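You operate a simulated robot arm through the tools that you are given. There is no shell and no other tool. Be economical: measure what you need, move in short steps, check, and stop when the job is done.

You run a simulated robot arm. Do the job below in one go: nothing can be reset, and whatever is moved stays where it is left.

## Task
Put the oak strip from the cupboard drawer in the large blue box and fit its lid.
Fine: shut the drawer; the lid lies on the lift table.

The check looks at the end state, three seconds after you hand in, the way a careful person would. Anything else that was tipped, shoved, dropped, spilled or broken makes it a failure. Lids that push on must go on centred and level and be pressed home; caps that screw on are set level and turned clockwise until they are tight.

## Robot
A 7-joint arm with a two-finger parallel gripper on a trunk, on a base that drives. Base frame: it is fixed to the floor where the robot stands at the start and does not move with it; the origin is under the middle of the robot, x ahead of it, y to its left, z up. Lengths are in cm, angles in degrees, forces in N, time in s.
With the tool pointing down near the work surface it reaches from about 10 to 48 cm from the robot's upright axis, wherever it stands. Its first joint turns from -115.0 to 115.0 degrees. Places, roughly: black mat [25, 125, 25]; cupboard drawer [80, 10, 70]; grey mat [25, 125, 25]; inside of the large blue box [80, 10, 80]. Payload 3.91 kg.
The tool frame sits at the grasp point between the pads (the TCP): z along the fingers, y along the line on which they close. The tips reach 3 cm beyond it. The gripper opens to 11 cm. The fingers are 2 cm wide and 1 cm thick; the gripper's body (4.8 by 11.2 cm) begins 5.5 cm behind the TCP.
Orientation is that of the tool frame in the base frame, as a unit quaternion [x, y, z, w]. With the fingers straight down and closing along the base's y, the tool's x points along the base's -x, its y along +y and its z along -z.

## Interface
- The arm moves only by the tool move_arm. Its argument "motion" is a list of rows, each a list of 3 entries, a list of its own where there are three numbers: the shift along the tool's x, y, z in units of 40 mm (1.0 is 40 mm), then the turn, a rotation vector about the tool's x, y, z in units of 8 degrees (1.0 is 8 degrees), then the finger opening in m, from 0 to 0.11. In form: [[[tx, ty, tz], [ax, ay, az], grip], ...]. A call has 1 to 8 rows; each row shifts and turns the commanded pose from where the row before left it, along the tool's axes as they then stand. A call with a number of a shift or a turn outside -1 to 1 is refused whole. A row lasts 0.2 s, in which the tool goes at most 5 cm and 8.6 degrees; a call with a longer step from one row to the next is refused whole, and so is a gripper value outside its range. Where a pose cannot be reached the arm comes as near as it can. A force on the tool above 50 N (or 10 N above the force at the start of the call, whichever is more), or a blocked arm, ends the call early, and 0.2 s more pass. Each finger travels about 15.3 cm/s and halts on what it meets, pressing with about 32 N; the grip force reading is that of the motor and also rises with nothing between the fingers. The clock runs only during rows and for 0.2 s after the last one: add rows that do not move to give the fingers time. It gives the time, the measured TCP pose, the force on the tool (base axes), the opening and the grip force at its end, in the units of the frame above (readings bear some noise), with the torque about the TCP (base axes, N m) and any sound that the robot's microphone picked up.
- Cameras (640 x 400 px; columns grow to the right, rows downward): "scene" is now at [16.17, 14.51, 152.28]; the picture's right is [-0.95, -0.31, 0.00], its down [-0.28, 0.85, -0.45] and it looks along [0.14, -0.43, -0.89] (base axes); focal length 244 px, centre (320, 200). "wrist" rides on the gripper at [7.2, 1.7, -10.3] in the tool frame; the picture's right is [-0.23, 0.97, 0.00], its down [-0.76, -0.18, -0.62] and it looks along [-0.61, -0.14, 0.78] (tool axes); focal length 222 px, centre (320, 200). There is no depth. A picture from a camera that has moved, and an enlarged one, comes with that camera's place and axes in the base frame and with its lens.
- capture(camera): a new picture of that camera. No time passes.
- slide_trunk(by): slides the trunk up (or, below 0, down) by that many cm; the arm and the scene camera ride with it, the base frame stays. It gives what a move gives, with no picture.
- drive_base(legs): drives the robot by 1 to 6 legs, each [ahead, left, turn to the left] in cm, cm and degrees, along the robot's own axes; the way and the turn of a leg run together, so that a leg with both is an arc; at most 150 cm and 180 degrees a leg. The arm and the cameras ride along, it lands a little off, and it stops where it bumps. It gives what a move gives.
- head_to(pan, tilt): turns the head with the scene camera to pan (to the left, within 80 degrees either way) and tilt (down, from -29 to 69), counted from straight ahead of the robot. It gives what a move gives.
- zoom(camera, box): a new picture of the part [left, top, right, bottom] of that camera's present view, enlarged. No time passes.
- hand_in(): hands the job in; it is judged then, once.

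Go step by step. Nothing tells you exact positions but the pictures and the camera data: compare them with the known pose of the tool, close in by small moves and look again before you grip or let go. The budget is 120 turns and 90 pictures, counting those below and the enlarged ones. Unless the task says otherwise, let go and move clear before handing in, and close with one line.

The tools are called after "Call:" by a JSON object that holds its "api" and its "payload". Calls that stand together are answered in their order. move_arm: Moves the arm, as the interface text tells. Its arguments: {"type":"object","properties":{"motion":{"type":"array","items":{"type":"array"}}},"required":["motion"]} The other tools are called the same way: slide_trunk (by) slides the trunk up or down; drive_base (legs) drives the base; head_to (pan, tilt) turns the head that bears the scene camera; capture (camera) takes a picture; zoom (camera, box) takes an enlarged picture of a part of a camera's view; hand_in () hands the job in.

At the start:

```text
time_s: 0.0
tcp_pos: [54.84, -8.54, 115.03]
orientation: [0.0, 1.0, 0.0, 0.0]
wrist_force: [0.6, -0.4, -0.4]
moment: [-0.01, -0.01, -0.02]
width: 11.02
gripper_force: 0.0
trunk travel left (down, up): [-90.0, 9.0]
robot x, y, heading: [0.05, -0.53, 0.1]
head pan, tilt: [-71.8, 63.2]
```

scene: 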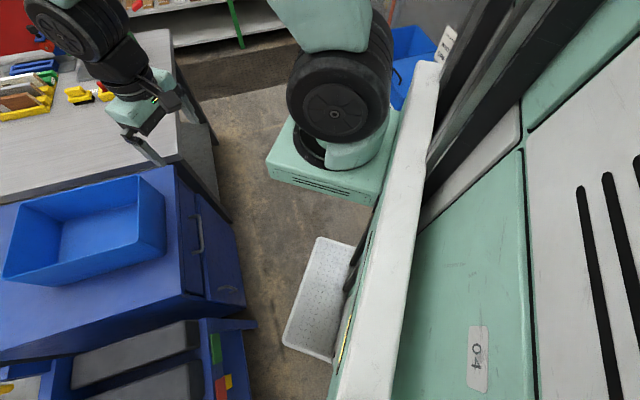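
wrist: 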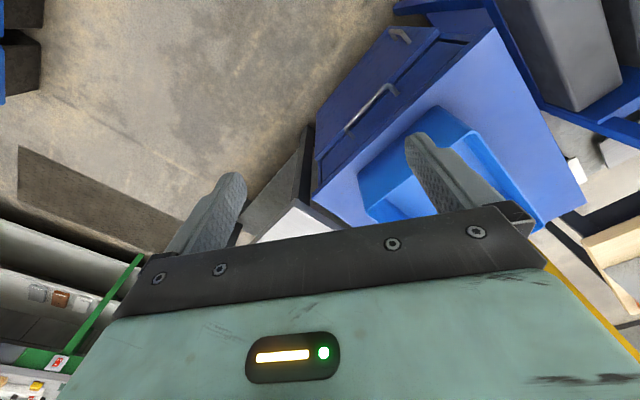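

The cupboard with the blue box on top stands ahead-left, and the lift table should be to the left. I'll look around with the head first.

Call:
{"api": "head_to", "payload": {"pan": 5, "tilt": 45}}

Call:
{"api": "capture", "payload": {"camera": "scene"}}

Call:
{"api": "head_to", "payload": {"pan": 78, "tilt": 45}}

Call:
{"api": "capture", "payload": {"camera": "scene"}}

```text
time_s: 1.5
tcp_pos: [54.96, -8.5, 115.12]
orientation: [0.0, 1.0, 0.0, 0.0]
wrist_force: [0.0, -0.2, -0.2]
moment: [0.0, 0.0, 0.04]
width: 10.99
gripper_force: 0.1
trunk travel left (down, up): [-90.0, 9.0]
robot x, y, heading: [0.04, -0.07, 0.1]
head pan, tilt: [5.0, 45.0]
```

```text
87 pictures are left
camera scene: at [22.31, 21.19, 154.59], right [0.09, -1.0, 0.0], down [-0.7, -0.06, -0.71], along [0.7, 0.06, -0.71], focal length 244 px, centre (320, 200)
```

scene: 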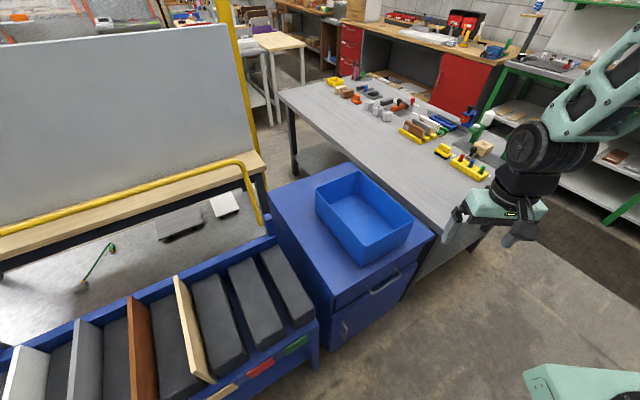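

```text
time_s: 2.9
tcp_pos: [54.95, -8.54, 115.24]
orientation: [0.0, 1.0, 0.0, 0.001]
wrist_force: [-0.7, -0.6, -0.7]
moment: [0.03, 0.01, 0.01]
width: 11.01
gripper_force: 0.1
trunk travel left (down, up): [-90.0, 9.0]
robot x, y, heading: [-0.04, 0.25, -0.3]
head pan, tilt: [78.0, 45.0]
```

```text
86 pictures are left
camera scene: at [15.9, 28.44, 154.59], right [0.98, -0.21, 0.0], down [-0.15, -0.69, -0.71], along [0.15, 0.69, -0.71], focal length 244 px, centre (320, 200)
```

scene: 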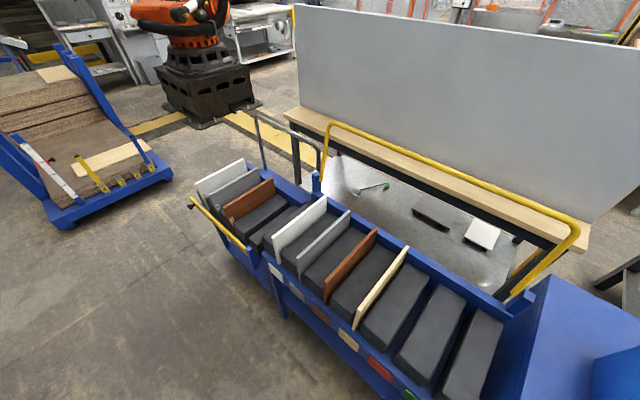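

I'll zoom in on the area behind the trolley, and on the trolley itself, to find the lift table, mats and lid.

Call:
{"api": "zoom", "payload": {"camera": "scene", "box": [280, 140, 600, 340]}}

Call:
{"api": "head_to", "payload": {"pan": 80, "tilt": 69}}

Call:
{"api": "capture", "payload": {"camera": "scene"}}

Call:
{"api": "head_to", "payload": {"pan": 25, "tilt": 69}}

Call:
{"api": "capture", "payload": {"camera": "scene"}}

```text
2.00 times, centred on (440, 240) of scene
camera zoom: at [15.9, 28.44, 154.59], right [0.98, -0.21, 0.0], down [-0.15, -0.69, -0.71], along [0.15, 0.69, -0.71], focal length 488 px, centre (80, 120)
```

zoom: 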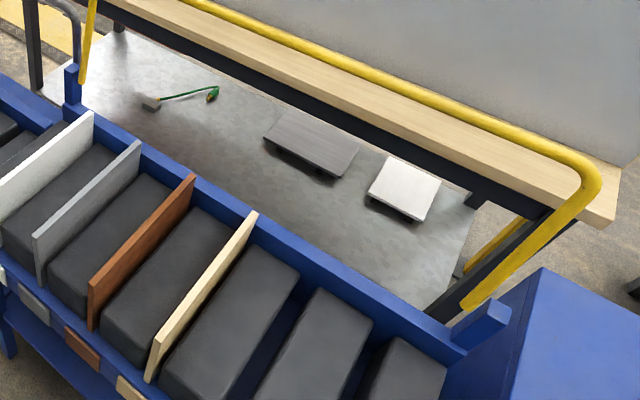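

```text
time_s: 3.8
tcp_pos: [54.82, -8.48, 115.28]
orientation: [-0.001, 1.0, 0.0, 0.001]
wrist_force: [0.1, 0.3, -0.3]
moment: [0.03, 0.0, 0.01]
width: 11.0
gripper_force: 0.0
trunk travel left (down, up): [-90.0, 9.0]
robot x, y, heading: [-0.3, -0.04, 0.1]
head pan, tilt: [80.0, 68.8]
```

```text
84 pictures are left
camera scene: at [15.18, 26.0, 151.71], right [0.98, -0.17, 0.0], down [-0.16, -0.92, -0.36], along [0.06, 0.36, -0.93], focal length 244 px, centre (320, 200)
```

scene: 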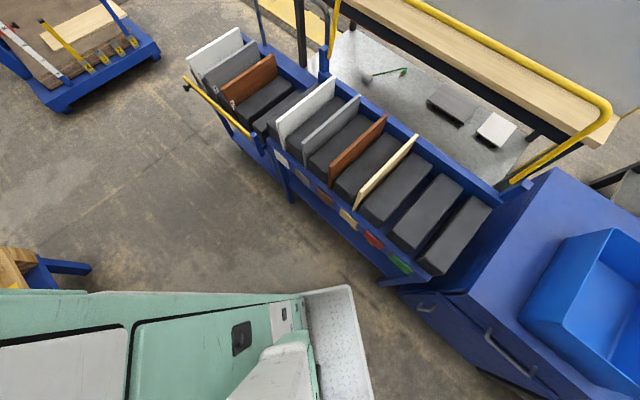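

```text
time_s: 5.1
tcp_pos: [54.91, -8.47, 115.1]
orientation: [0.0, 1.0, 0.0, -0.001]
wrist_force: [0.6, 0.0, 0.3]
moment: [-0.01, -0.02, 0.03]
width: 11.02
gripper_force: 0.1
trunk travel left (down, up): [-90.0, 9.0]
robot x, y, heading: [-0.05, 0.27, 0.1]
head pan, tilt: [25.0, 68.8]
```

```text
83 pictures are left
camera scene: at [19.27, 22.85, 151.7], right [0.42, -0.91, 0.0], down [-0.84, -0.39, -0.36], along [0.33, 0.15, -0.93], focal length 244 px, centre (320, 200)
```

scene: 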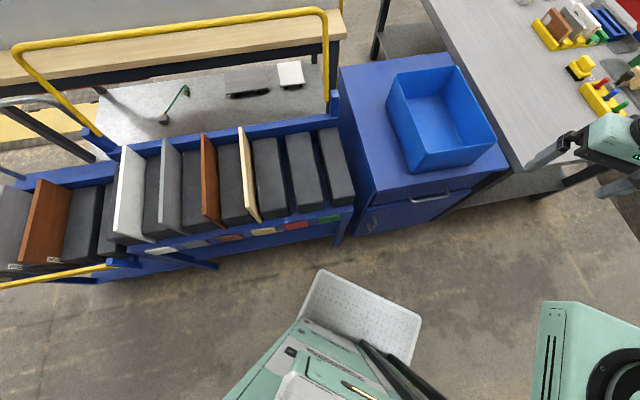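

The cupboard faces the robot at about 39°, with the drawer handle near (67, 1, 66) and the box on top. The shiny sheet behind the trolley may be the lift table. I'll turn to face the cupboard and strafe right to line up with the handle.

Call:
{"api": "drive_base", "payload": {"legs": [[0, 0, 39], [0, -36, 0]]}}

Call:
{"api": "head_to", "payload": {"pan": -5, "tilt": 60}}

Call:
{"api": "capture", "payload": {"camera": "scene"}}

Call:
{"api": "capture", "payload": {"camera": "wrist"}}

```text
time_s: 9.2
tcp_pos: [70.52, 1.51, 115.11]
orientation: [-0.346, 0.938, -0.001, 0.0]
wrist_force: [0.6, 0.4, -0.4]
moment: [0.01, 0.01, 0.02]
width: 11.0
gripper_force: 0.0
trunk travel left (down, up): [-90.0, 9.0]
robot x, y, heading: [23.25, -27.45, 40.6]
head pan, tilt: [25.0, 68.8]
```

```text
time_s: 10.2
tcp_pos: [70.56, 1.39, 115.16]
orientation: [-0.345, 0.938, -0.001, 0.001]
wrist_force: [0.4, -0.9, 0.3]
moment: [-0.03, -0.01, -0.02]
width: 10.99
gripper_force: 0.0
trunk travel left (down, up): [-90.0, 9.0]
robot x, y, heading: [23.78, -27.52, 40.5]
head pan, tilt: [-5.0, 60.0]
```

```text
82 pictures are left
camera scene: at [26.22, 1.0, 152.64], right [0.58, -0.81, 0.0], down [-0.71, -0.5, -0.5], along [0.41, 0.29, -0.87], focal length 244 px, centre (320, 200)
```

scene: 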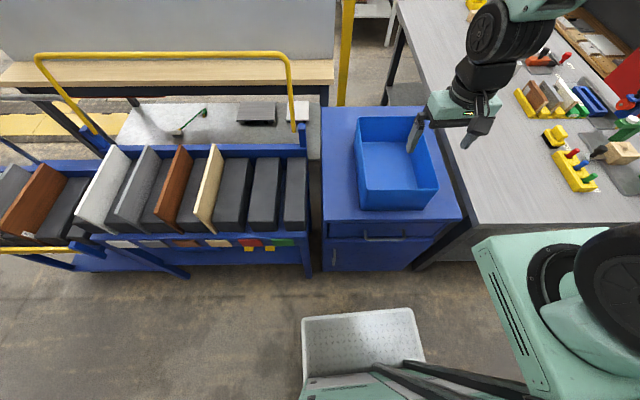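

```text
81 pictures are left
camera wrist: at [63.96, -2.0, 125.48], right [-0.46, 0.89, 0.0], down [0.7, 0.36, 0.62], along [0.55, 0.29, -0.78], focal length 222 px, centre (320, 200)
```

wrist: 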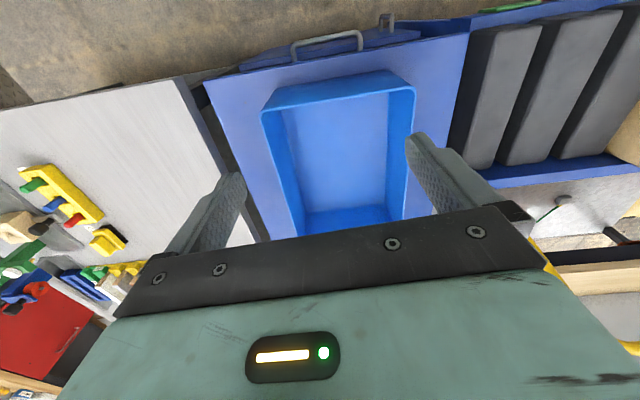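

The cupboard's drawer faces me now. I'll zoom in on it to get its exact angle and the handle.

Call:
{"api": "zoom", "payload": {"camera": "scene", "box": [300, 90, 492, 210]}}

Call:
{"api": "zoom", "payload": {"camera": "scene", "box": [310, 180, 470, 280]}}

Call:
{"api": "zoom", "payload": {"camera": "scene", "box": [100, 80, 340, 230]}}

```text
3.33 times, centred on (396, 150) of scene
camera zoom: at [26.22, 1.0, 152.64], right [0.58, -0.81, 0.0], down [-0.71, -0.5, -0.5], along [0.41, 0.29, -0.87], focal length 813 px, centre (67, 367)
```

zoom: 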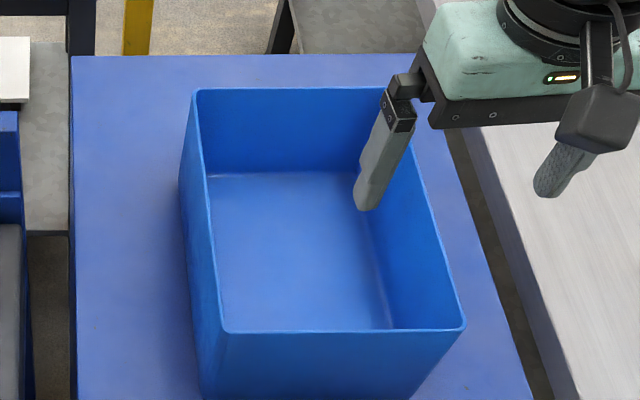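

```text
4.00 times, centred on (390, 230) of scene
camera zoom: at [26.22, 1.0, 152.64], right [0.58, -0.81, 0.0], down [-0.71, -0.5, -0.5], along [0.41, 0.29, -0.87], focal length 976 px, centre (40, 80)
```

zoom: 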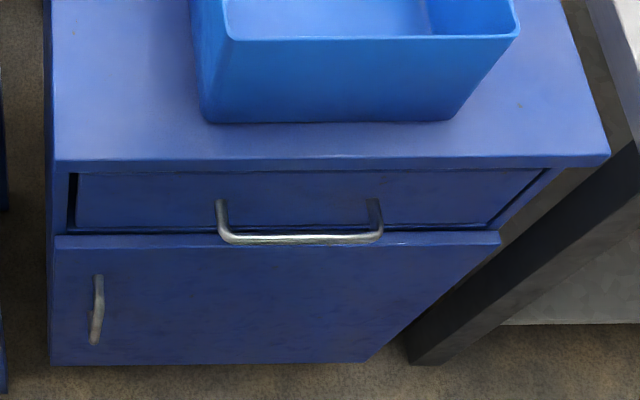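

```text
2.67 times, centred on (220, 155) of scene
camera zoom: at [26.22, 1.0, 152.64], right [0.58, -0.81, 0.0], down [-0.71, -0.5, -0.5], along [0.41, 0.29, -0.87], focal length 651 px, centre (587, 320)
```

zoom: 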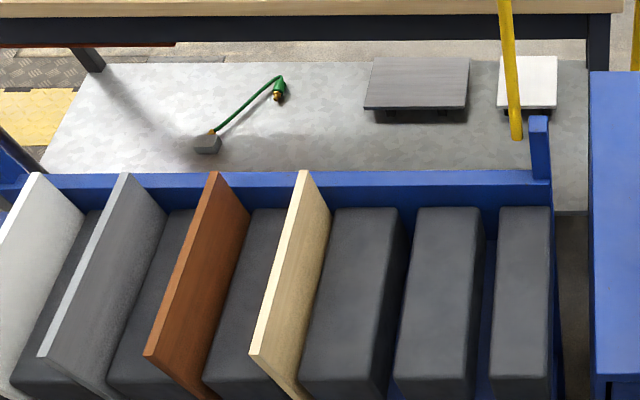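

The cupboard's inward normal is about 35°, and the handle is a bow bar. I still need to identify the lift table, so I'll pan wide both ways.

Call:
{"api": "head_to", "payload": {"pan": 80, "tilt": 40}}

Call:
{"api": "capture", "payload": {"camera": "scene"}}

Call:
{"api": "head_to", "payload": {"pan": -80, "tilt": 40}}

Call:
{"api": "capture", "payload": {"camera": "scene"}}

```text
time_s: 11.8
tcp_pos: [70.6, 1.48, 115.04]
orientation: [-0.346, 0.938, -0.001, 0.0]
wrist_force: [0.0, -0.3, 0.3]
moment: [-0.02, 0.0, -0.03]
width: 11.02
gripper_force: 0.1
trunk travel left (down, up): [-90.0, 9.0]
robot x, y, heading: [23.26, -27.53, 40.5]
head pan, tilt: [80.0, 40.0]
```

```text
77 pictures are left
camera scene: at [16.49, 4.47, 155.31], right [0.86, 0.51, 0.0], down [0.33, -0.55, -0.77], along [-0.39, 0.66, -0.64], focal length 244 px, centre (320, 200)
```

scene: 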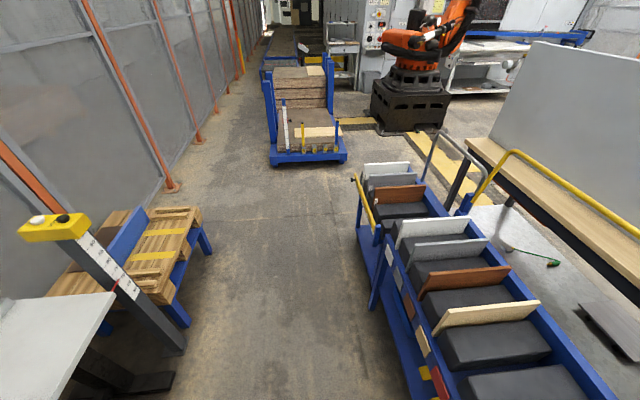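

```text
time_s: 14.2
tcp_pos: [70.58, 1.39, 115.11]
orientation: [-0.346, 0.938, 0.0, 0.0]
wrist_force: [0.8, 0.4, 0.5]
moment: [0.01, 0.01, -0.03]
width: 11.0
gripper_force: 0.1
trunk travel left (down, up): [-90.0, 9.0]
robot x, y, heading: [23.2, -27.62, 40.6]
head pan, tilt: [-80.0, 40.0]
```

```text
76 pictures are left
camera scene: at [27.35, -8.28, 155.31], right [-0.64, -0.77, 0.0], down [-0.5, 0.41, -0.77], along [0.59, -0.49, -0.64], focal length 244 px, centre (320, 200)
```

scene: 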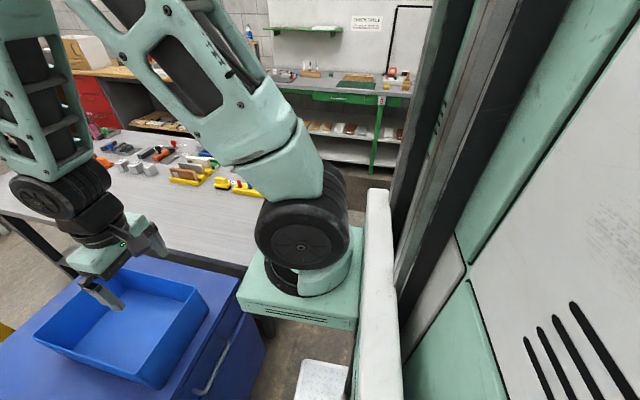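

The post with a height scale at the far left, behind the start position, is probably the lift table. First the drawer: I'll pull the arm back, roll the tool so the fingers close across the bar, and tilt it.

Call:
{"api": "move_arm", "payload": {"motion": [[[0.9, 0, 0], [0, 0, 0.9927], 0.08], [[0.9, 0.1, 0], [0, 0, 0.9927], 0.08], [[0.85, 0.2, 0], [0, 0, 0.9927], 0.08], [[0.8, 0.3, 0], [0, 0, 0.9927], 0.08], [[0, 0, 0], [0, 0, 0.9927], 0.08], [[0, 0, 0], [0, 0, 0.9927], 0.08], [[0, 0, 0], [0, 0, 0.9927], 0.08], [[0, 0, 0], [0, 0, 0.9927], 0.08]]}}

Call:
{"api": "move_arm", "payload": {"motion": [[[0, 0, 0], [0, 0, 0.9927], 0.08], [[0, 0, 0], [0, 0, 0.9927], 0.08], [[0, 0, 0], [0, 0, 0.9927], 0.08], [[0, 0, 0], [0, 0, 0.9927], 0.08]]}}

Call:
{"api": "move_arm", "payload": {"motion": [[[0, 0, 0], [-0.893, 0, 0], 0.08], [[0, 0, 0], [-0.893, 0, 0], 0.08], [[0, 0, 0], [-0.893, 0, 0], 0.08], [[0, 0, 0], [-0.893, 0, 0], 0.08], [[0, 0, 0], [-0.893, 0, 0], 0.08], [[0, 0, 0], [-0.893, 0, 0], 0.08], [[0, 0, 0], [-0.893, 0, 0], 0.08], [[0, 0, 0], [0, 0, 0], 0.08]]}}

Call:
{"api": "head_to", "payload": {"pan": -15, "tilt": 55}}

Call:
{"api": "capture", "payload": {"camera": "scene"}}

Call:
{"api": "capture", "payload": {"camera": "wrist"}}

```text
time_s: 16.0
tcp_pos: [61.26, 2.09, 115.98]
orientation: [0.201, 0.98, 0.0, -0.001]
wrist_force: [-0.5, 0.1, 0.7]
moment: [-0.02, 0.0, 0.04]
width: 8.02
gripper_force: 0.0
out of reach, approached as far as the arm can: row 2, 3, 4
trunk travel left (down, up): [-90.0, 9.0]
robot x, y, heading: [23.14, -27.8, 40.6]
head pan, tilt: [-80.0, 40.0]
```

```text
time_s: 17.0
tcp_pos: [61.17, 2.06, 115.99]
orientation: [0.462, 0.887, 0.0, 0.0]
wrist_force: [0.6, -0.4, -0.1]
moment: [0.02, 0.0, 0.0]
width: 8.01
gripper_force: 0.0
trunk travel left (down, up): [-90.0, 9.0]
robot x, y, heading: [23.13, -27.31, 40.3]
head pan, tilt: [-80.0, 40.0]
```

```text
time_s: 18.8
tcp_pos: [65.23, 14.25, 117.0]
orientation: [0.418, 0.804, 0.375, 0.194]
wrist_force: [-0.4, 0.2, -0.3]
moment: [0.0, 0.01, 0.01]
width: 8.0
gripper_force: 0.1
out of reach, approached as far as the arm can: row 1, 2, 3, 4, 5, 6, 7
trunk travel left (down, up): [-90.0, 9.0]
robot x, y, heading: [23.2, -28.16, 40.3]
head pan, tilt: [-80.0, 40.0]
```

```text
time_s: 20.2
tcp_pos: [65.43, 14.33, 117.01]
orientation: [0.418, 0.804, 0.375, 0.194]
wrist_force: [-0.8, 0.2, -0.5]
moment: [0.0, -0.01, 0.03]
width: 8.01
gripper_force: 0.0
trunk travel left (down, up): [-90.0, 9.0]
robot x, y, heading: [23.11, -27.71, 40.3]
head pan, tilt: [-15.0, 55.0]
```

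```text
75 pictures are left
camera scene: at [27.3, 0.23, 153.25], right [0.43, -0.9, 0.0], down [-0.74, -0.35, -0.57], along [0.52, 0.25, -0.82], focal length 244 px, centre (320, 200)
```

scene: 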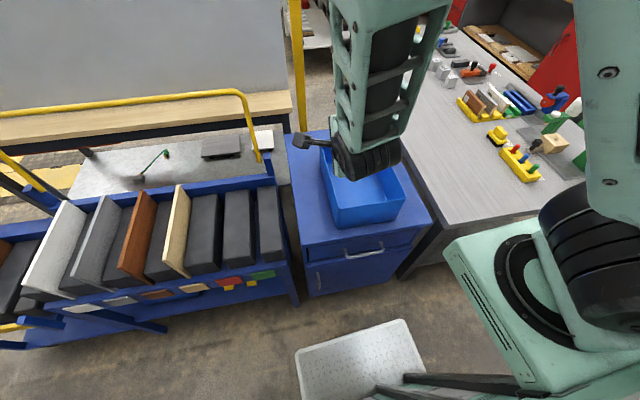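

```text
74 pictures are left
camera wrist: at [55.6, 16.22, 124.95], right [0.64, 0.17, 0.75], down [-0.05, -0.96, 0.27], along [0.76, -0.2, -0.61], focal length 222 px, centre (320, 200)
```

wrist: 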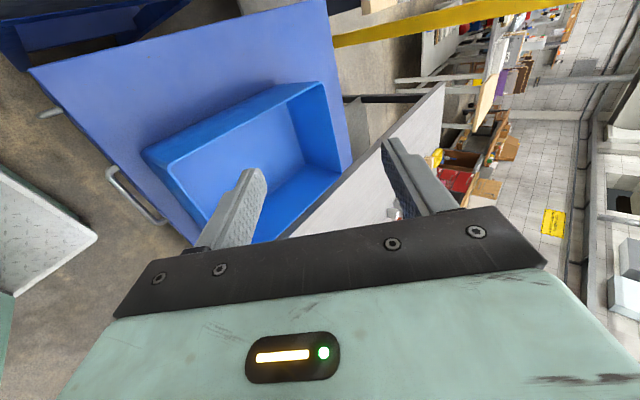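

The arm can't retract that close at this height, so I'll back the base away, lower the trunk to handle level, and look.

Call:
{"api": "drive_base", "payload": {"legs": [[-21.4, -10.3, 0]]}}

Call:
{"api": "slide_trunk", "payload": {"by": -46}}

Call:
{"api": "capture", "payload": {"camera": "scene"}}

Call:
{"api": "capture", "payload": {"camera": "wrist"}}

```text
time_s: 21.9
tcp_pos: [56.7, -6.32, 116.9]
orientation: [0.421, 0.803, 0.374, 0.196]
wrist_force: [-0.2, 0.1, -0.1]
moment: [0.05, 0.0, 0.0]
width: 7.99
gripper_force: 0.0
trunk travel left (down, up): [-90.0, 9.0]
robot x, y, heading: [14.09, -47.81, 40.0]
head pan, tilt: [-15.0, 55.0]
stopped in leg 1: the robot was blocked; the commanded pose is now the measured one
```

```text
refused: -46 is not a number from -40 to 40
```

```text
73 pictures are left
camera scene: at [18.59, -19.88, 153.24], right [0.42, -0.91, 0.0], down [-0.74, -0.34, -0.57], along [0.52, 0.24, -0.82], focal length 244 px, centre (320, 200)
```

scene: 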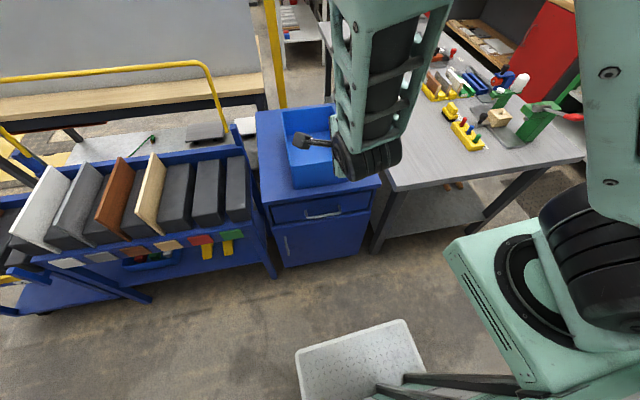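

```text
72 pictures are left
camera wrist: at [47.0, -4.18, 124.94], right [0.64, 0.17, 0.75], down [-0.05, -0.96, 0.27], along [0.76, -0.21, -0.61], focal length 222 px, centre (320, 200)
```

wrist: 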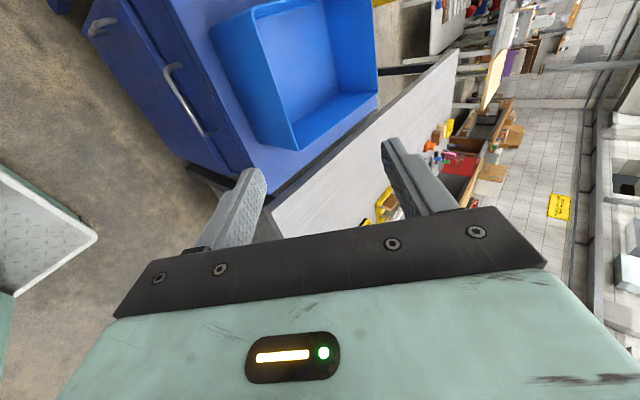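

The base bumped something at the end of that leg. I'll look around to see what is close before going on.

Call:
{"api": "head_to", "payload": {"pan": 80, "tilt": 55}}

Call:
{"api": "capture", "payload": {"camera": "scene"}}

Call:
{"api": "head_to", "payload": {"pan": -80, "tilt": 60}}

Call:
{"api": "capture", "payload": {"camera": "scene"}}

```text
time_s: 23.7
tcp_pos: [56.7, -6.15, 116.99]
orientation: [0.421, 0.803, 0.373, 0.196]
wrist_force: [-0.1, 0.4, -0.6]
moment: [0.0, -0.01, -0.02]
width: 8.0
gripper_force: 0.0
trunk travel left (down, up): [-90.0, 9.0]
robot x, y, heading: [14.33, -47.95, 39.7]
head pan, tilt: [80.0, 55.0]
```

```text
71 pictures are left
camera scene: at [8.44, -16.67, 153.24], right [0.87, 0.5, 0.0], down [0.41, -0.71, -0.57], along [-0.29, 0.5, -0.82], focal length 244 px, centre (320, 200)
```

scene: 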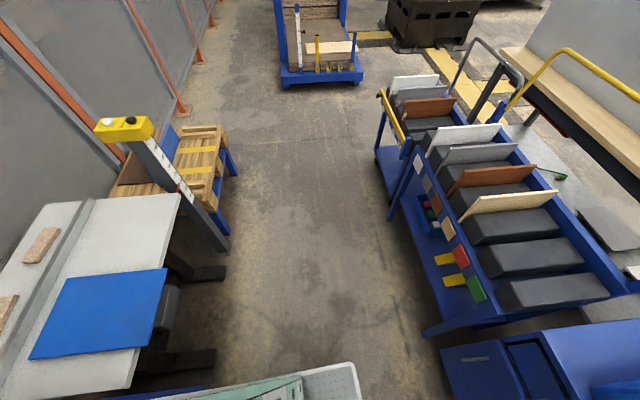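

```text
time_s: 26.1
tcp_pos: [56.68, -6.29, 117.11]
orientation: [0.422, 0.802, 0.374, 0.196]
wrist_force: [-0.2, 0.4, 0.1]
moment: [-0.02, -0.01, -0.02]
width: 8.02
gripper_force: 0.0
trunk travel left (down, up): [-90.0, 9.0]
robot x, y, heading: [14.05, -47.61, 39.8]
head pan, tilt: [-80.0, 60.0]
```

```text
70 pictures are left
camera scene: at [17.13, -27.22, 152.64], right [-0.64, -0.77, 0.0], down [-0.66, 0.56, -0.5], along [0.38, -0.32, -0.87], focal length 244 px, centre (320, 200)
```

scene: 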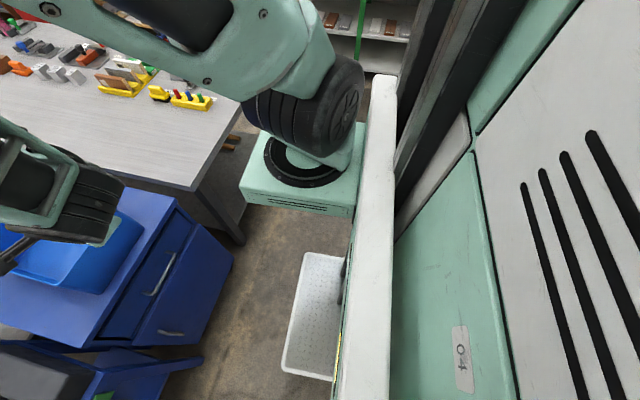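

The lift table is behind-left with the blue lid on it; the base just touched its corner. I'll move forward and right so I can later back past it, shift the arm left to stay aligned with the handle, and lower the trunk.

Call:
{"api": "drive_base", "payload": {"legs": [[4, -10, 0]]}}

Call:
{"api": "move_arm", "payload": {"motion": [[[0.85, 0, 0], [0, 0, 0], 0.08], [[0.85, 0, 0], [0, 0, 0], 0.08], [[0.8, 0, 0], [0, 0, 0], 0.08]]}}

Call:
{"api": "slide_trunk", "payload": {"by": -40}}

Call:
{"api": "head_to", "payload": {"pan": 5, "tilt": 50}}

Call:
{"api": "capture", "payload": {"camera": "scene"}}

Call:
{"api": "capture", "payload": {"camera": "wrist"}}

```text
time_s: 27.3
tcp_pos: [66.3, -11.36, 116.98]
orientation: [0.422, 0.802, 0.373, 0.196]
wrist_force: [0.0, -0.3, 0.1]
moment: [0.0, 0.0, 0.0]
width: 7.98
gripper_force: 0.0
trunk travel left (down, up): [-90.0, 9.0]
robot x, y, heading: [23.85, -53.24, 39.9]
head pan, tilt: [-80.0, 60.0]
```

```text
time_s: 28.1
tcp_pos: [60.62, -2.81, 116.91]
orientation: [0.422, 0.802, 0.373, 0.197]
wrist_force: [0.3, 0.4, -1.0]
moment: [0.0, 0.0, 0.0]
width: 7.99
gripper_force: 0.1
trunk travel left (down, up): [-90.0, 9.0]
robot x, y, heading: [24.23, -52.33, 40.1]
head pan, tilt: [-80.0, 60.0]
```

```text
time_s: 31.9
tcp_pos: [60.62, -2.79, 76.96]
orientation: [0.421, 0.803, 0.374, 0.196]
wrist_force: [-0.3, -0.8, -0.1]
moment: [0.03, 0.02, 0.0]
width: 8.01
gripper_force: 0.0
trunk travel left (down, up): [-50.0, 49.0]
robot x, y, heading: [24.0, -52.81, 40.0]
head pan, tilt: [-80.0, 60.0]
```

```text
time_s: 33.5
tcp_pos: [60.66, -2.77, 76.87]
orientation: [0.422, 0.802, 0.374, 0.196]
wrist_force: [-0.1, 0.5, -0.1]
moment: [0.02, -0.03, 0.03]
width: 8.0
gripper_force: 0.1
trunk travel left (down, up): [-50.0, 49.0]
robot x, y, heading: [23.93, -52.71, 39.7]
head pan, tilt: [5.0, 50.0]
```

```text
69 pictures are left
camera scene: at [27.12, -22.5, 113.89], right [0.7, -0.71, 0.0], down [-0.54, -0.54, -0.64], along [0.46, 0.45, -0.77], focal length 244 px, centre (320, 200)
```

scene: 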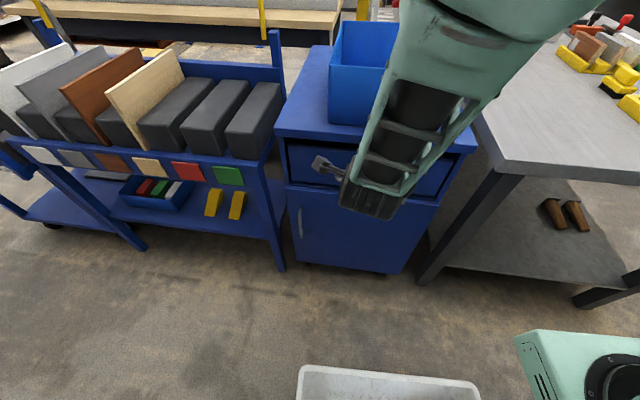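

```text
68 pictures are left
camera wrist: at [50.91, -0.67, 84.89], right [0.65, 0.17, 0.75], down [-0.06, -0.96, 0.27], along [0.76, -0.21, -0.61], focal length 222 px, centre (320, 200)
```

wrist: 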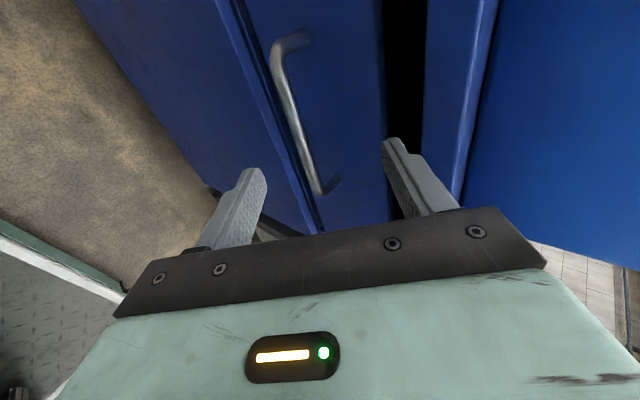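

The handle bar is about 9 cm ahead along the tool. I'll go part of the way and look again.

Call:
{"api": "move_arm", "payload": {"motion": [[[0, -0.45, 0.3], [0, 0, 0], 0.08], [[0, 0, 0.8], [0, 0, 0], 0.08]]}}

Call:
{"api": "capture", "payload": {"camera": "wrist"}}

Call:
{"api": "zoom", "payload": {"camera": "scene", "box": [260, 120, 452, 240]}}

```text
time_s: 34.1
tcp_pos: [62.33, -1.5, 72.83]
orientation: [0.421, 0.802, 0.374, 0.197]
wrist_force: [-0.9, 0.2, -0.3]
moment: [-0.03, 0.05, -0.04]
width: 8.0
gripper_force: 0.0
trunk travel left (down, up): [-50.0, 49.0]
robot x, y, heading: [23.98, -52.64, 39.9]
head pan, tilt: [5.0, 50.0]
```

```text
67 pictures are left
camera wrist: at [52.66, 0.66, 80.73], right [0.65, 0.17, 0.75], down [-0.05, -0.96, 0.27], along [0.76, -0.21, -0.61], focal length 222 px, centre (320, 200)
```

wrist: 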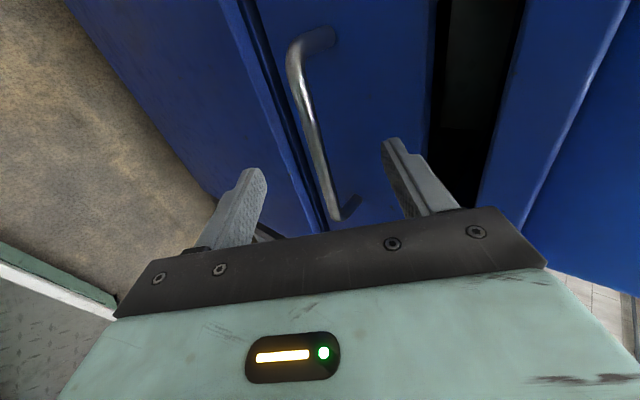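

```text
3.33 times, centred on (356, 180) of scene
camera zoom: at [27.1, -22.51, 113.9], right [0.7, -0.71, 0.0], down [-0.54, -0.54, -0.64], along [0.46, 0.45, -0.77], focal length 813 px, centre (200, 267)
```

zoom: 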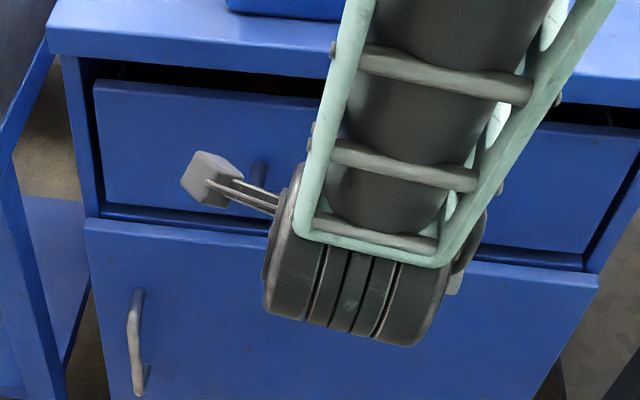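

The bar lies midway between the fingers; about 4.5 cm more, then close gently.

Call:
{"api": "move_arm", "payload": {"motion": [[[0, 0, 0.6], [0, 0, 0], 0.08], [[0, 0, 0.5], [0, 0, 0], 0.08], [[0, 0, 0], [0, 0, 0], 0.08]]}}

Call:
{"api": "capture", "payload": {"camera": "wrist"}}

```text
time_s: 34.6
tcp_pos: [63.8, -0.32, 71.35]
orientation: [0.422, 0.801, 0.376, 0.196]
wrist_force: [-16.5, -20.8, 19.7]
moment: [1.14, -1.14, -0.21]
width: 7.94
gripper_force: 0.0
trunk travel left (down, up): [-50.0, 49.0]
robot x, y, heading: [23.9, -53.02, 39.8]
head pan, tilt: [5.0, 50.0]
stopped in row 2: the force on the tool passed its limit (the readings are from after the stop); the commanded pose is now the measured one
```

```text
65 pictures are left
camera wrist: at [54.04, 1.68, 79.32], right [0.64, 0.16, 0.75], down [-0.06, -0.96, 0.26], along [0.76, -0.21, -0.61], focal length 222 px, centre (320, 200)
```

wrist: 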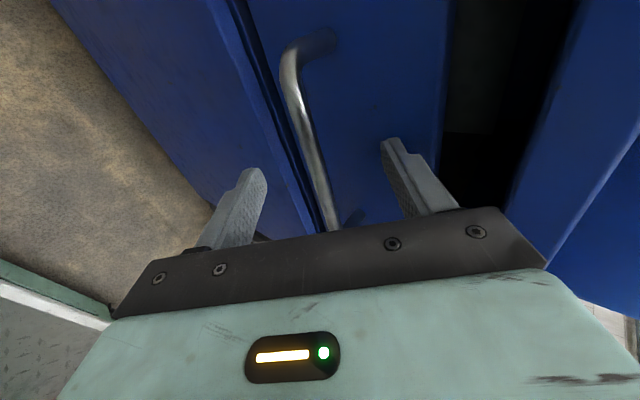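

The upper fingertip met the drawer front. I'll back off slightly, narrow the fingers, then go in a bit further.

Call:
{"api": "move_arm", "payload": {"motion": [[[0, 0, -0.15], [0, 0, 0], 0.045], [[0, 0, 0], [0, 0, 0], 0.045], [[0, 0, 0.25], [0, 0, 0], 0.045], [[0, 0, 0.2], [0, 0, 0], 0.045]]}}

Call:
{"api": "capture", "payload": {"camera": "wrist"}}

```text
time_s: 35.6
tcp_pos: [64.61, 0.27, 70.45]
orientation: [0.422, 0.802, 0.375, 0.197]
wrist_force: [-2.7, -3.8, 3.8]
moment: [0.13, -0.09, 0.0]
width: 4.51
gripper_force: 0.0
trunk travel left (down, up): [-50.0, 49.0]
robot x, y, heading: [23.59, -52.46, 39.9]
head pan, tilt: [5.0, 50.0]
```

```text
64 pictures are left
camera wrist: at [54.89, 2.36, 78.35], right [0.64, 0.17, 0.75], down [-0.06, -0.96, 0.26], along [0.76, -0.21, -0.61], focal length 222 px, centre (320, 200)
```

wrist: 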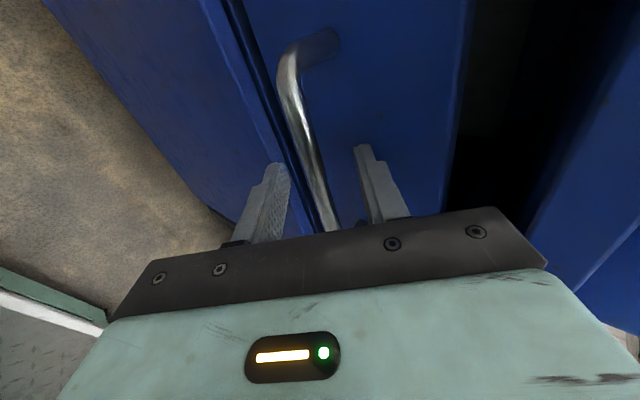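

The bar is between the fingers. Closing on it.

Call:
{"api": "move_arm", "payload": {"motion": [[[0, 0, 0], [0, 0, 0], 0.0], [[0, 0, 0], [0, 0, 0], 0.0], [[0, 0, 0], [0, 0, 0], 0.0]]}}

Call:
{"api": "capture", "payload": {"camera": "wrist"}}

```text
time_s: 36.4
tcp_pos: [64.61, 0.22, 70.32]
orientation: [0.421, 0.802, 0.374, 0.197]
wrist_force: [-0.4, 0.3, -8.1]
moment: [-0.44, -0.23, 0.85]
width: 1.18
gripper_force: 45.2
trunk travel left (down, up): [-50.0, 49.0]
robot x, y, heading: [24.08, -53.07, 40.0]
head pan, tilt: [5.0, 50.0]
```

```text
63 pictures are left
camera wrist: at [54.87, 2.37, 78.24], right [0.65, 0.17, 0.75], down [-0.05, -0.96, 0.26], along [0.76, -0.21, -0.61], focal length 222 px, centre (320, 200)
```

wrist: 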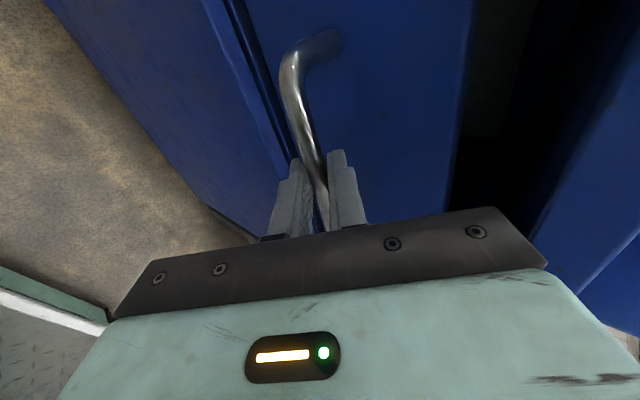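

Gripped (1.2 cm bar). Pulling straight out along the drawer's axis with the arm, slowly.

Call:
{"api": "move_arm", "payload": {"motion": [[[0, -0.32, -0.383], [0, 0, 0], 0.0], [[0, -0.32, -0.383], [0, 0, 0], 0.0], [[0, -0.32, -0.383], [0, 0, 0], 0.0], [[0, -0.32, -0.383], [0, 0, 0], 0.0]]}}

Call:
{"api": "capture", "payload": {"camera": "scene"}}

```text
time_s: 37.4
tcp_pos: [58.07, -4.51, 70.49]
orientation: [0.422, 0.803, 0.371, 0.196]
wrist_force: [-1.8, 3.3, -33.7]
moment: [-0.47, 0.03, 1.02]
width: 1.17
gripper_force: 44.4
trunk travel left (down, up): [-50.0, 49.0]
robot x, y, heading: [23.91, -52.87, 39.8]
head pan, tilt: [5.0, 50.0]
```

```text
62 pictures are left
camera scene: at [27.16, -22.42, 113.84], right [0.7, -0.71, 0.0], down [-0.54, -0.54, -0.64], along [0.46, 0.45, -0.77], focal length 244 px, centre (320, 200)
```

scene: 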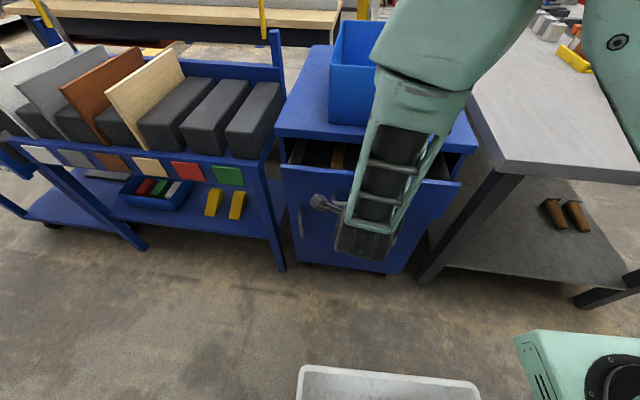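

The drawer slides out; there is upward strain on the grip, so I'll add a slight downward correction while pulling on.

Call:
{"api": "move_arm", "payload": {"motion": [[[0, -0.35, -0.358], [0, 0, 0], 0.0], [[0, -0.33, -0.375], [0, 0, 0], 0.0], [[0, -0.32, -0.383], [0, 0, 0], 0.0], [[0, -0.32, -0.383], [0, 0, 0], 0.0]]}}

Call:
{"api": "capture", "payload": {"camera": "scene"}}

```text
time_s: 38.4
tcp_pos: [51.82, -8.83, 70.13]
orientation: [0.423, 0.8, 0.377, 0.198]
wrist_force: [15.7, -19.9, 32.4]
moment: [-0.55, -0.8, 0.25]
width: 1.22
gripper_force: 44.7
trunk travel left (down, up): [-50.0, 49.0]
robot x, y, heading: [23.87, -52.93, 40.0]
head pan, tilt: [5.0, 50.0]
```

```text
61 pictures are left
camera scene: at [27.14, -22.64, 113.98], right [0.7, -0.71, 0.0], down [-0.54, -0.54, -0.64], along [0.46, 0.45, -0.77], focal length 244 px, centre (320, 200)
```

scene: 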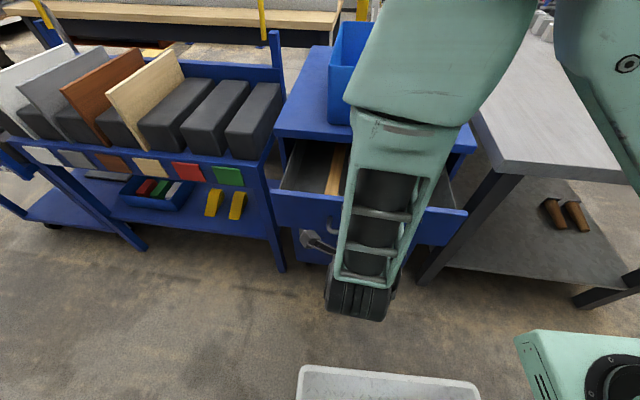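

About 16 cm open, and a strip is visible. I'll relieve the side and vertical strain and pull on.

Call:
{"api": "move_arm", "payload": {"motion": [[[-0.03, 0.03, -0.025], [0, 0, 0], 0.0], [[-0.01, -0.32, -0.383], [0, 0, 0], 0.0], [[-0.01, -0.32, -0.383], [0, 0, 0], 0.0], [[0, -0.32, -0.383], [0, 0, 0], 0.0]]}}

Call:
{"api": "capture", "payload": {"camera": "scene"}}

```text
time_s: 39.4
tcp_pos: [46.77, -12.5, 70.14]
orientation: [0.422, 0.802, 0.374, 0.196]
wrist_force: [17.0, -23.4, 9.7]
moment: [-0.72, -0.63, 0.26]
width: 1.19
gripper_force: 44.6
trunk travel left (down, up): [-50.0, 49.0]
robot x, y, heading: [23.93, -52.61, 39.9]
head pan, tilt: [5.0, 50.0]
```

```text
60 pictures are left
camera scene: at [27.16, -22.59, 113.9], right [0.7, -0.71, 0.0], down [-0.54, -0.54, -0.64], along [0.46, 0.45, -0.77], focal length 244 px, centre (320, 200)
```

scene: 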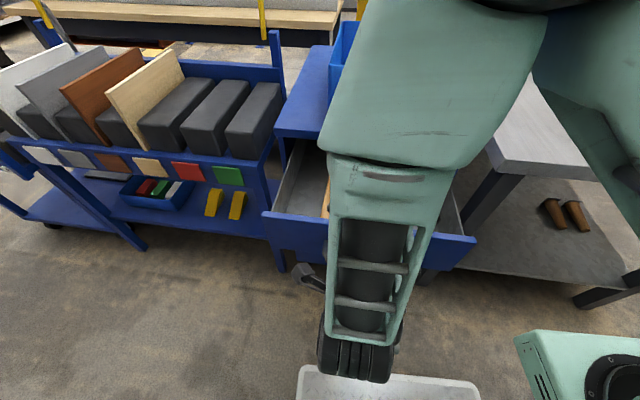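

About 22 cm open. A little more, with a lateral correction, then release.

Call:
{"api": "move_arm", "payload": {"motion": [[[-0.05, 0.0, 0], [0, 0, 0], 0.0], [[-0.01, -0.25, -0.3], [0, 0, 0], 0.0], [[-0.01, -0.25, -0.3], [0, 0, 0], 0.0], [[-0.01, -0.1, -0.12], [0, 0, 0], 0.0]]}}

Call:
{"api": "capture", "payload": {"camera": "wrist"}}

```text
time_s: 40.4
tcp_pos: [43.76, -14.73, 70.16]
orientation: [0.421, 0.803, 0.373, 0.195]
wrist_force: [2.5, -2.7, -19.5]
moment: [-0.39, -0.06, 1.07]
width: 1.16
gripper_force: 44.7
trunk travel left (down, up): [-50.0, 49.0]
robot x, y, heading: [24.02, -52.94, 39.5]
head pan, tilt: [5.0, 50.0]
```

```text
59 pictures are left
camera wrist: at [33.92, -12.64, 78.17], right [0.65, 0.17, 0.74], down [-0.05, -0.96, 0.26], along [0.76, -0.21, -0.61], focal length 222 px, centre (320, 200)
```

wrist: 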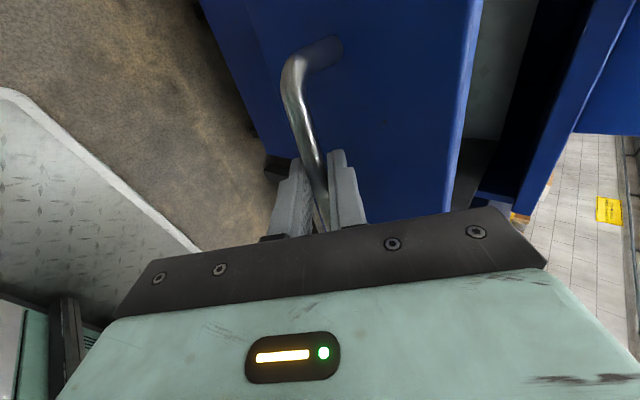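

Drawer open ~26 cm. Opening the fingers and withdrawing along the tool axis.

Call:
{"api": "move_arm", "payload": {"motion": [[[0, 0, 0], [0, 0, 0], 0.045], [[0, 0, 0], [0, 0, 0], 0.045], [[0, 0, -0.4], [0, 0, 0], 0.045], [[0, 0, -0.5], [0, 0, 0], 0.045], [[0, 0, -0.5], [0, 0, 0], 0.045]]}}

Call:
{"api": "drive_base", "payload": {"legs": [[-12, 1, 0]]}}

Call:
{"api": "slide_trunk", "payload": {"by": 30}}

Call:
{"api": "capture", "payload": {"camera": "wrist"}}

Call:
{"api": "capture", "payload": {"camera": "scene"}}

```text
time_s: 41.6
tcp_pos: [40.17, -17.14, 73.83]
orientation: [0.422, 0.802, 0.374, 0.195]
wrist_force: [0.1, 0.4, 0.5]
moment: [0.01, 0.0, 0.01]
width: 4.51
gripper_force: 0.0
trunk travel left (down, up): [-50.0, 49.0]
robot x, y, heading: [23.64, -52.87, 39.7]
head pan, tilt: [5.0, 50.0]
```

```text
time_s: 42.6
tcp_pos: [36.07, -20.23, 73.82]
orientation: [0.422, 0.802, 0.374, 0.196]
wrist_force: [-0.3, -0.3, -0.6]
moment: [0.0, 0.04, 0.0]
width: 4.48
gripper_force: 0.1
trunk travel left (down, up): [-50.0, 49.0]
robot x, y, heading: [19.57, -55.78, 39.0]
head pan, tilt: [5.0, 50.0]
stopped in leg 1: the robot was blocked; the commanded pose is now the measured one
```

```text
time_s: 45.6
tcp_pos: [36.32, -20.28, 103.86]
orientation: [0.423, 0.802, 0.373, 0.195]
wrist_force: [0.3, -0.5, -0.5]
moment: [0.01, 0.03, 0.04]
width: 4.5
gripper_force: 0.1
trunk travel left (down, up): [-80.0, 19.0]
robot x, y, heading: [19.72, -55.92, 39.4]
head pan, tilt: [5.0, 50.0]
```

```text
58 pictures are left
camera wrist: at [26.44, -18.11, 111.85], right [0.65, 0.17, 0.74], down [-0.06, -0.96, 0.26], along [0.76, -0.21, -0.61], focal length 222 px, centre (320, 200)
```

wrist: 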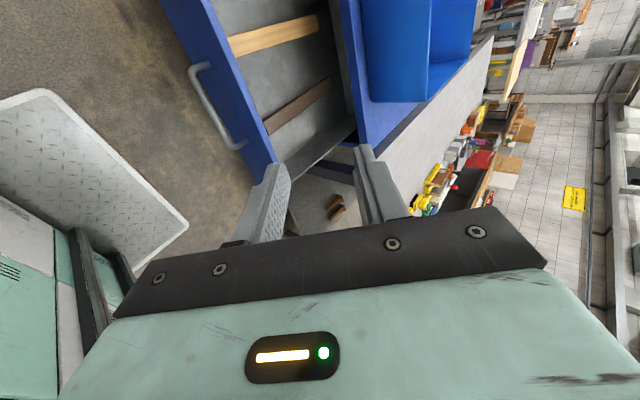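

```text
57 pictures are left
camera scene: at [23.24, -25.46, 143.89], right [0.7, -0.71, 0.0], down [-0.55, -0.54, -0.64], along [0.46, 0.45, -0.77], focal length 244 px, centre (320, 200)
```

scene: 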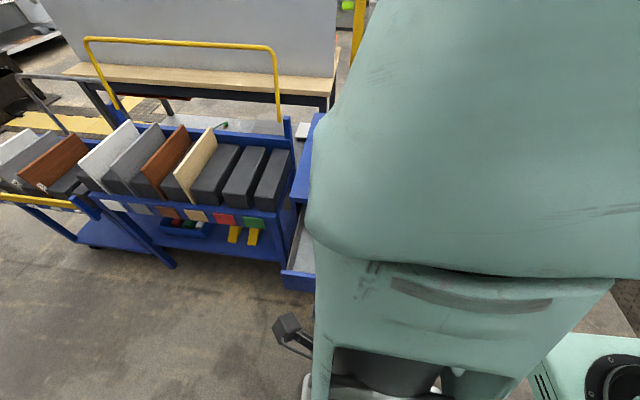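

Two strips lie in the drawer: a light one on the left (oak) and a dark one on the right. The base bumped again behind, so I'll move forward and left instead, turn the tool back upright, and look from above.

Call:
{"api": "drive_base", "payload": {"legs": [[12, 12, -4]]}}

Call:
{"api": "move_arm", "payload": {"motion": [[[0, 0.64, 0.766], [0.893, 0, 0], 0.08], [[0, 0.64, 0.766], [0.893, 0, 0], 0.08], [[0, 0.64, 0.5], [0.893, 0, 0], 0.08], [[0, 0.7, 0.3], [0.893, 0, 0], 0.08], [[0, 0.8, 0], [0.893, 0, 0], 0.08], [[0, 0, 0], [0.893, 0, 0], 0.08], [[0, 0, 0], [0.893, 0, 0], 0.08], [[0, 0, 0], [0, 0, 0], 0.08]]}}

Call:
{"api": "capture", "payload": {"camera": "wrist"}}

Call:
{"api": "capture", "payload": {"camera": "scene"}}

```text
time_s: 47.1
tcp_pos: [41.1, -4.56, 103.9]
orientation: [0.451, 0.786, 0.367, 0.209]
wrist_force: [-0.4, -0.9, 0.6]
moment: [0.02, -0.02, -0.03]
width: 4.53
gripper_force: 0.0
trunk travel left (down, up): [-80.0, 19.0]
robot x, y, heading: [22.52, -38.67, 35.4]
head pan, tilt: [5.0, 50.0]
```

```text
time_s: 48.9
tcp_pos: [55.9, 4.18, 104.77]
orientation: [0.498, 0.867, -0.001, -0.001]
wrist_force: [0.2, 0.7, 0.1]
moment: [-0.01, 0.0, 0.05]
width: 7.99
gripper_force: 0.0
trunk travel left (down, up): [-80.0, 19.0]
robot x, y, heading: [22.34, -38.8, 35.5]
head pan, tilt: [5.0, 50.0]
```

```text
56 pictures are left
camera wrist: at [53.77, 11.25, 115.09], right [0.96, 0.3, 0.0], down [0.23, -0.75, 0.62], along [0.18, -0.59, -0.78], focal length 222 px, centre (320, 200)
```

wrist: 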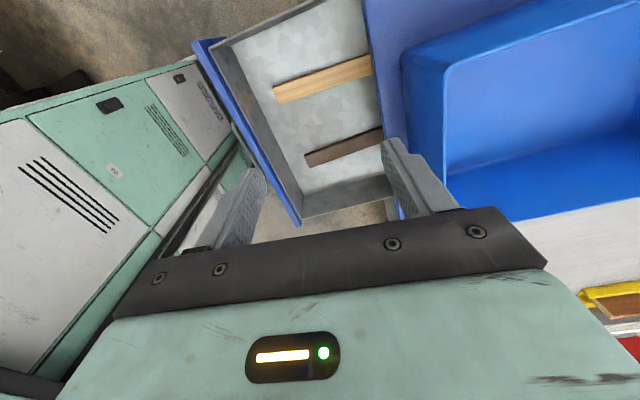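

```text
55 pictures are left
camera scene: at [27.9, -8.85, 143.9], right [0.65, -0.76, 0.0], down [-0.58, -0.49, -0.64], along [0.49, 0.42, -0.77], focal length 244 px, centre (320, 200)
```

scene: 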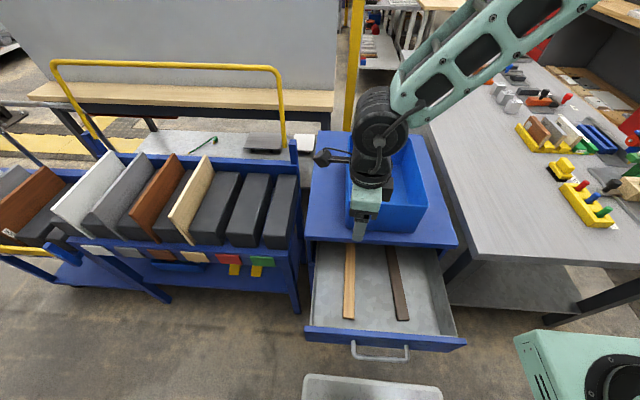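

The oak strip's near end is at about (48.5, -2, 66), running at ~35°. The tool is already almost above the grip spot. I'll roll it so the fingers close across the strip.

Call:
{"api": "move_arm", "payload": {"motion": [[[0, 0, 0], [0, 0, -0.99], 0.07], [[0, 0, 0], [0, 0, -0.99], 0.07], [[0, 0, 0], [0, 0, -0.99], 0.07], [[0, 0, 0], [0, 0, -0.99], 0.07], [[0, 0, 0], [0, 0, -0.99], 0.07], [[0, 0, 0], [0, 0, -0.99], 0.07], [[0, 0, 0], [0, 0, -0.99], 0.07], [[0, 0, 0], [0, 0, -0.99], 0.07]]}}

Call:
{"api": "move_arm", "payload": {"motion": [[[0, 0, 0], [0, 0, -0.99], 0.07], [[0, 0, 0], [0, 0, -0.99], 0.07], [[0, 0, 0], [0, 0, -0.99], 0.07], [[0, 0, 0], [0, 0, -0.99], 0.07]]}}

Call:
{"api": "capture", "payload": {"camera": "wrist"}}

Call:
{"api": "capture", "payload": {"camera": "scene"}}

```text
time_s: 50.7
tcp_pos: [56.08, 4.04, 104.62]
orientation: [-0.033, 0.999, 0.001, -0.001]
wrist_force: [-0.3, 0.4, 0.7]
moment: [-0.01, -0.01, -0.03]
width: 6.97
gripper_force: 0.0
trunk travel left (down, up): [-80.0, 19.0]
robot x, y, heading: [22.09, -38.77, 35.4]
head pan, tilt: [5.0, 50.0]
```

```text
time_s: 51.7
tcp_pos: [55.98, 4.11, 104.66]
orientation: [-0.305, 0.952, 0.001, -0.001]
wrist_force: [0.0, -0.2, 0.1]
moment: [-0.01, -0.01, 0.05]
width: 7.01
gripper_force: 0.1
trunk travel left (down, up): [-80.0, 19.0]
robot x, y, heading: [22.47, -38.69, 35.0]
head pan, tilt: [5.0, 50.0]
```

```text
54 pictures are left
camera wrist: at [49.2, 1.2, 115.06], right [-0.38, 0.92, 0.0], down [0.72, 0.3, 0.62], along [0.57, 0.24, -0.78], focal length 222 px, centre (320, 200)
```

wrist: 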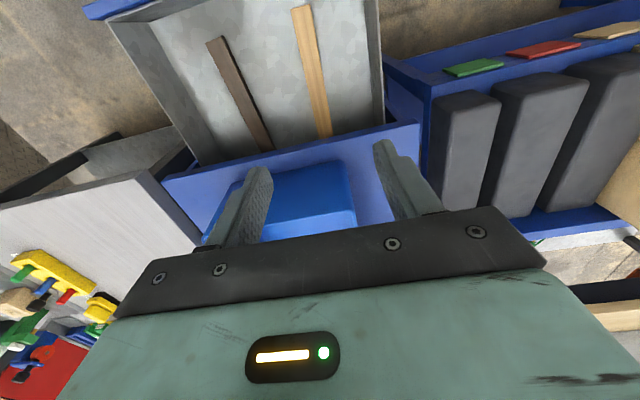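

```text
53 pictures are left
camera scene: at [27.89, -8.85, 143.9], right [0.65, -0.76, 0.0], down [-0.58, -0.5, -0.64], along [0.49, 0.42, -0.77], focal length 244 px, centre (320, 200)
```

scene: 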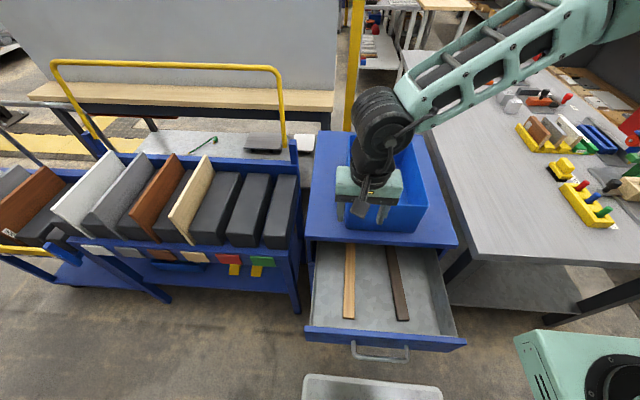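

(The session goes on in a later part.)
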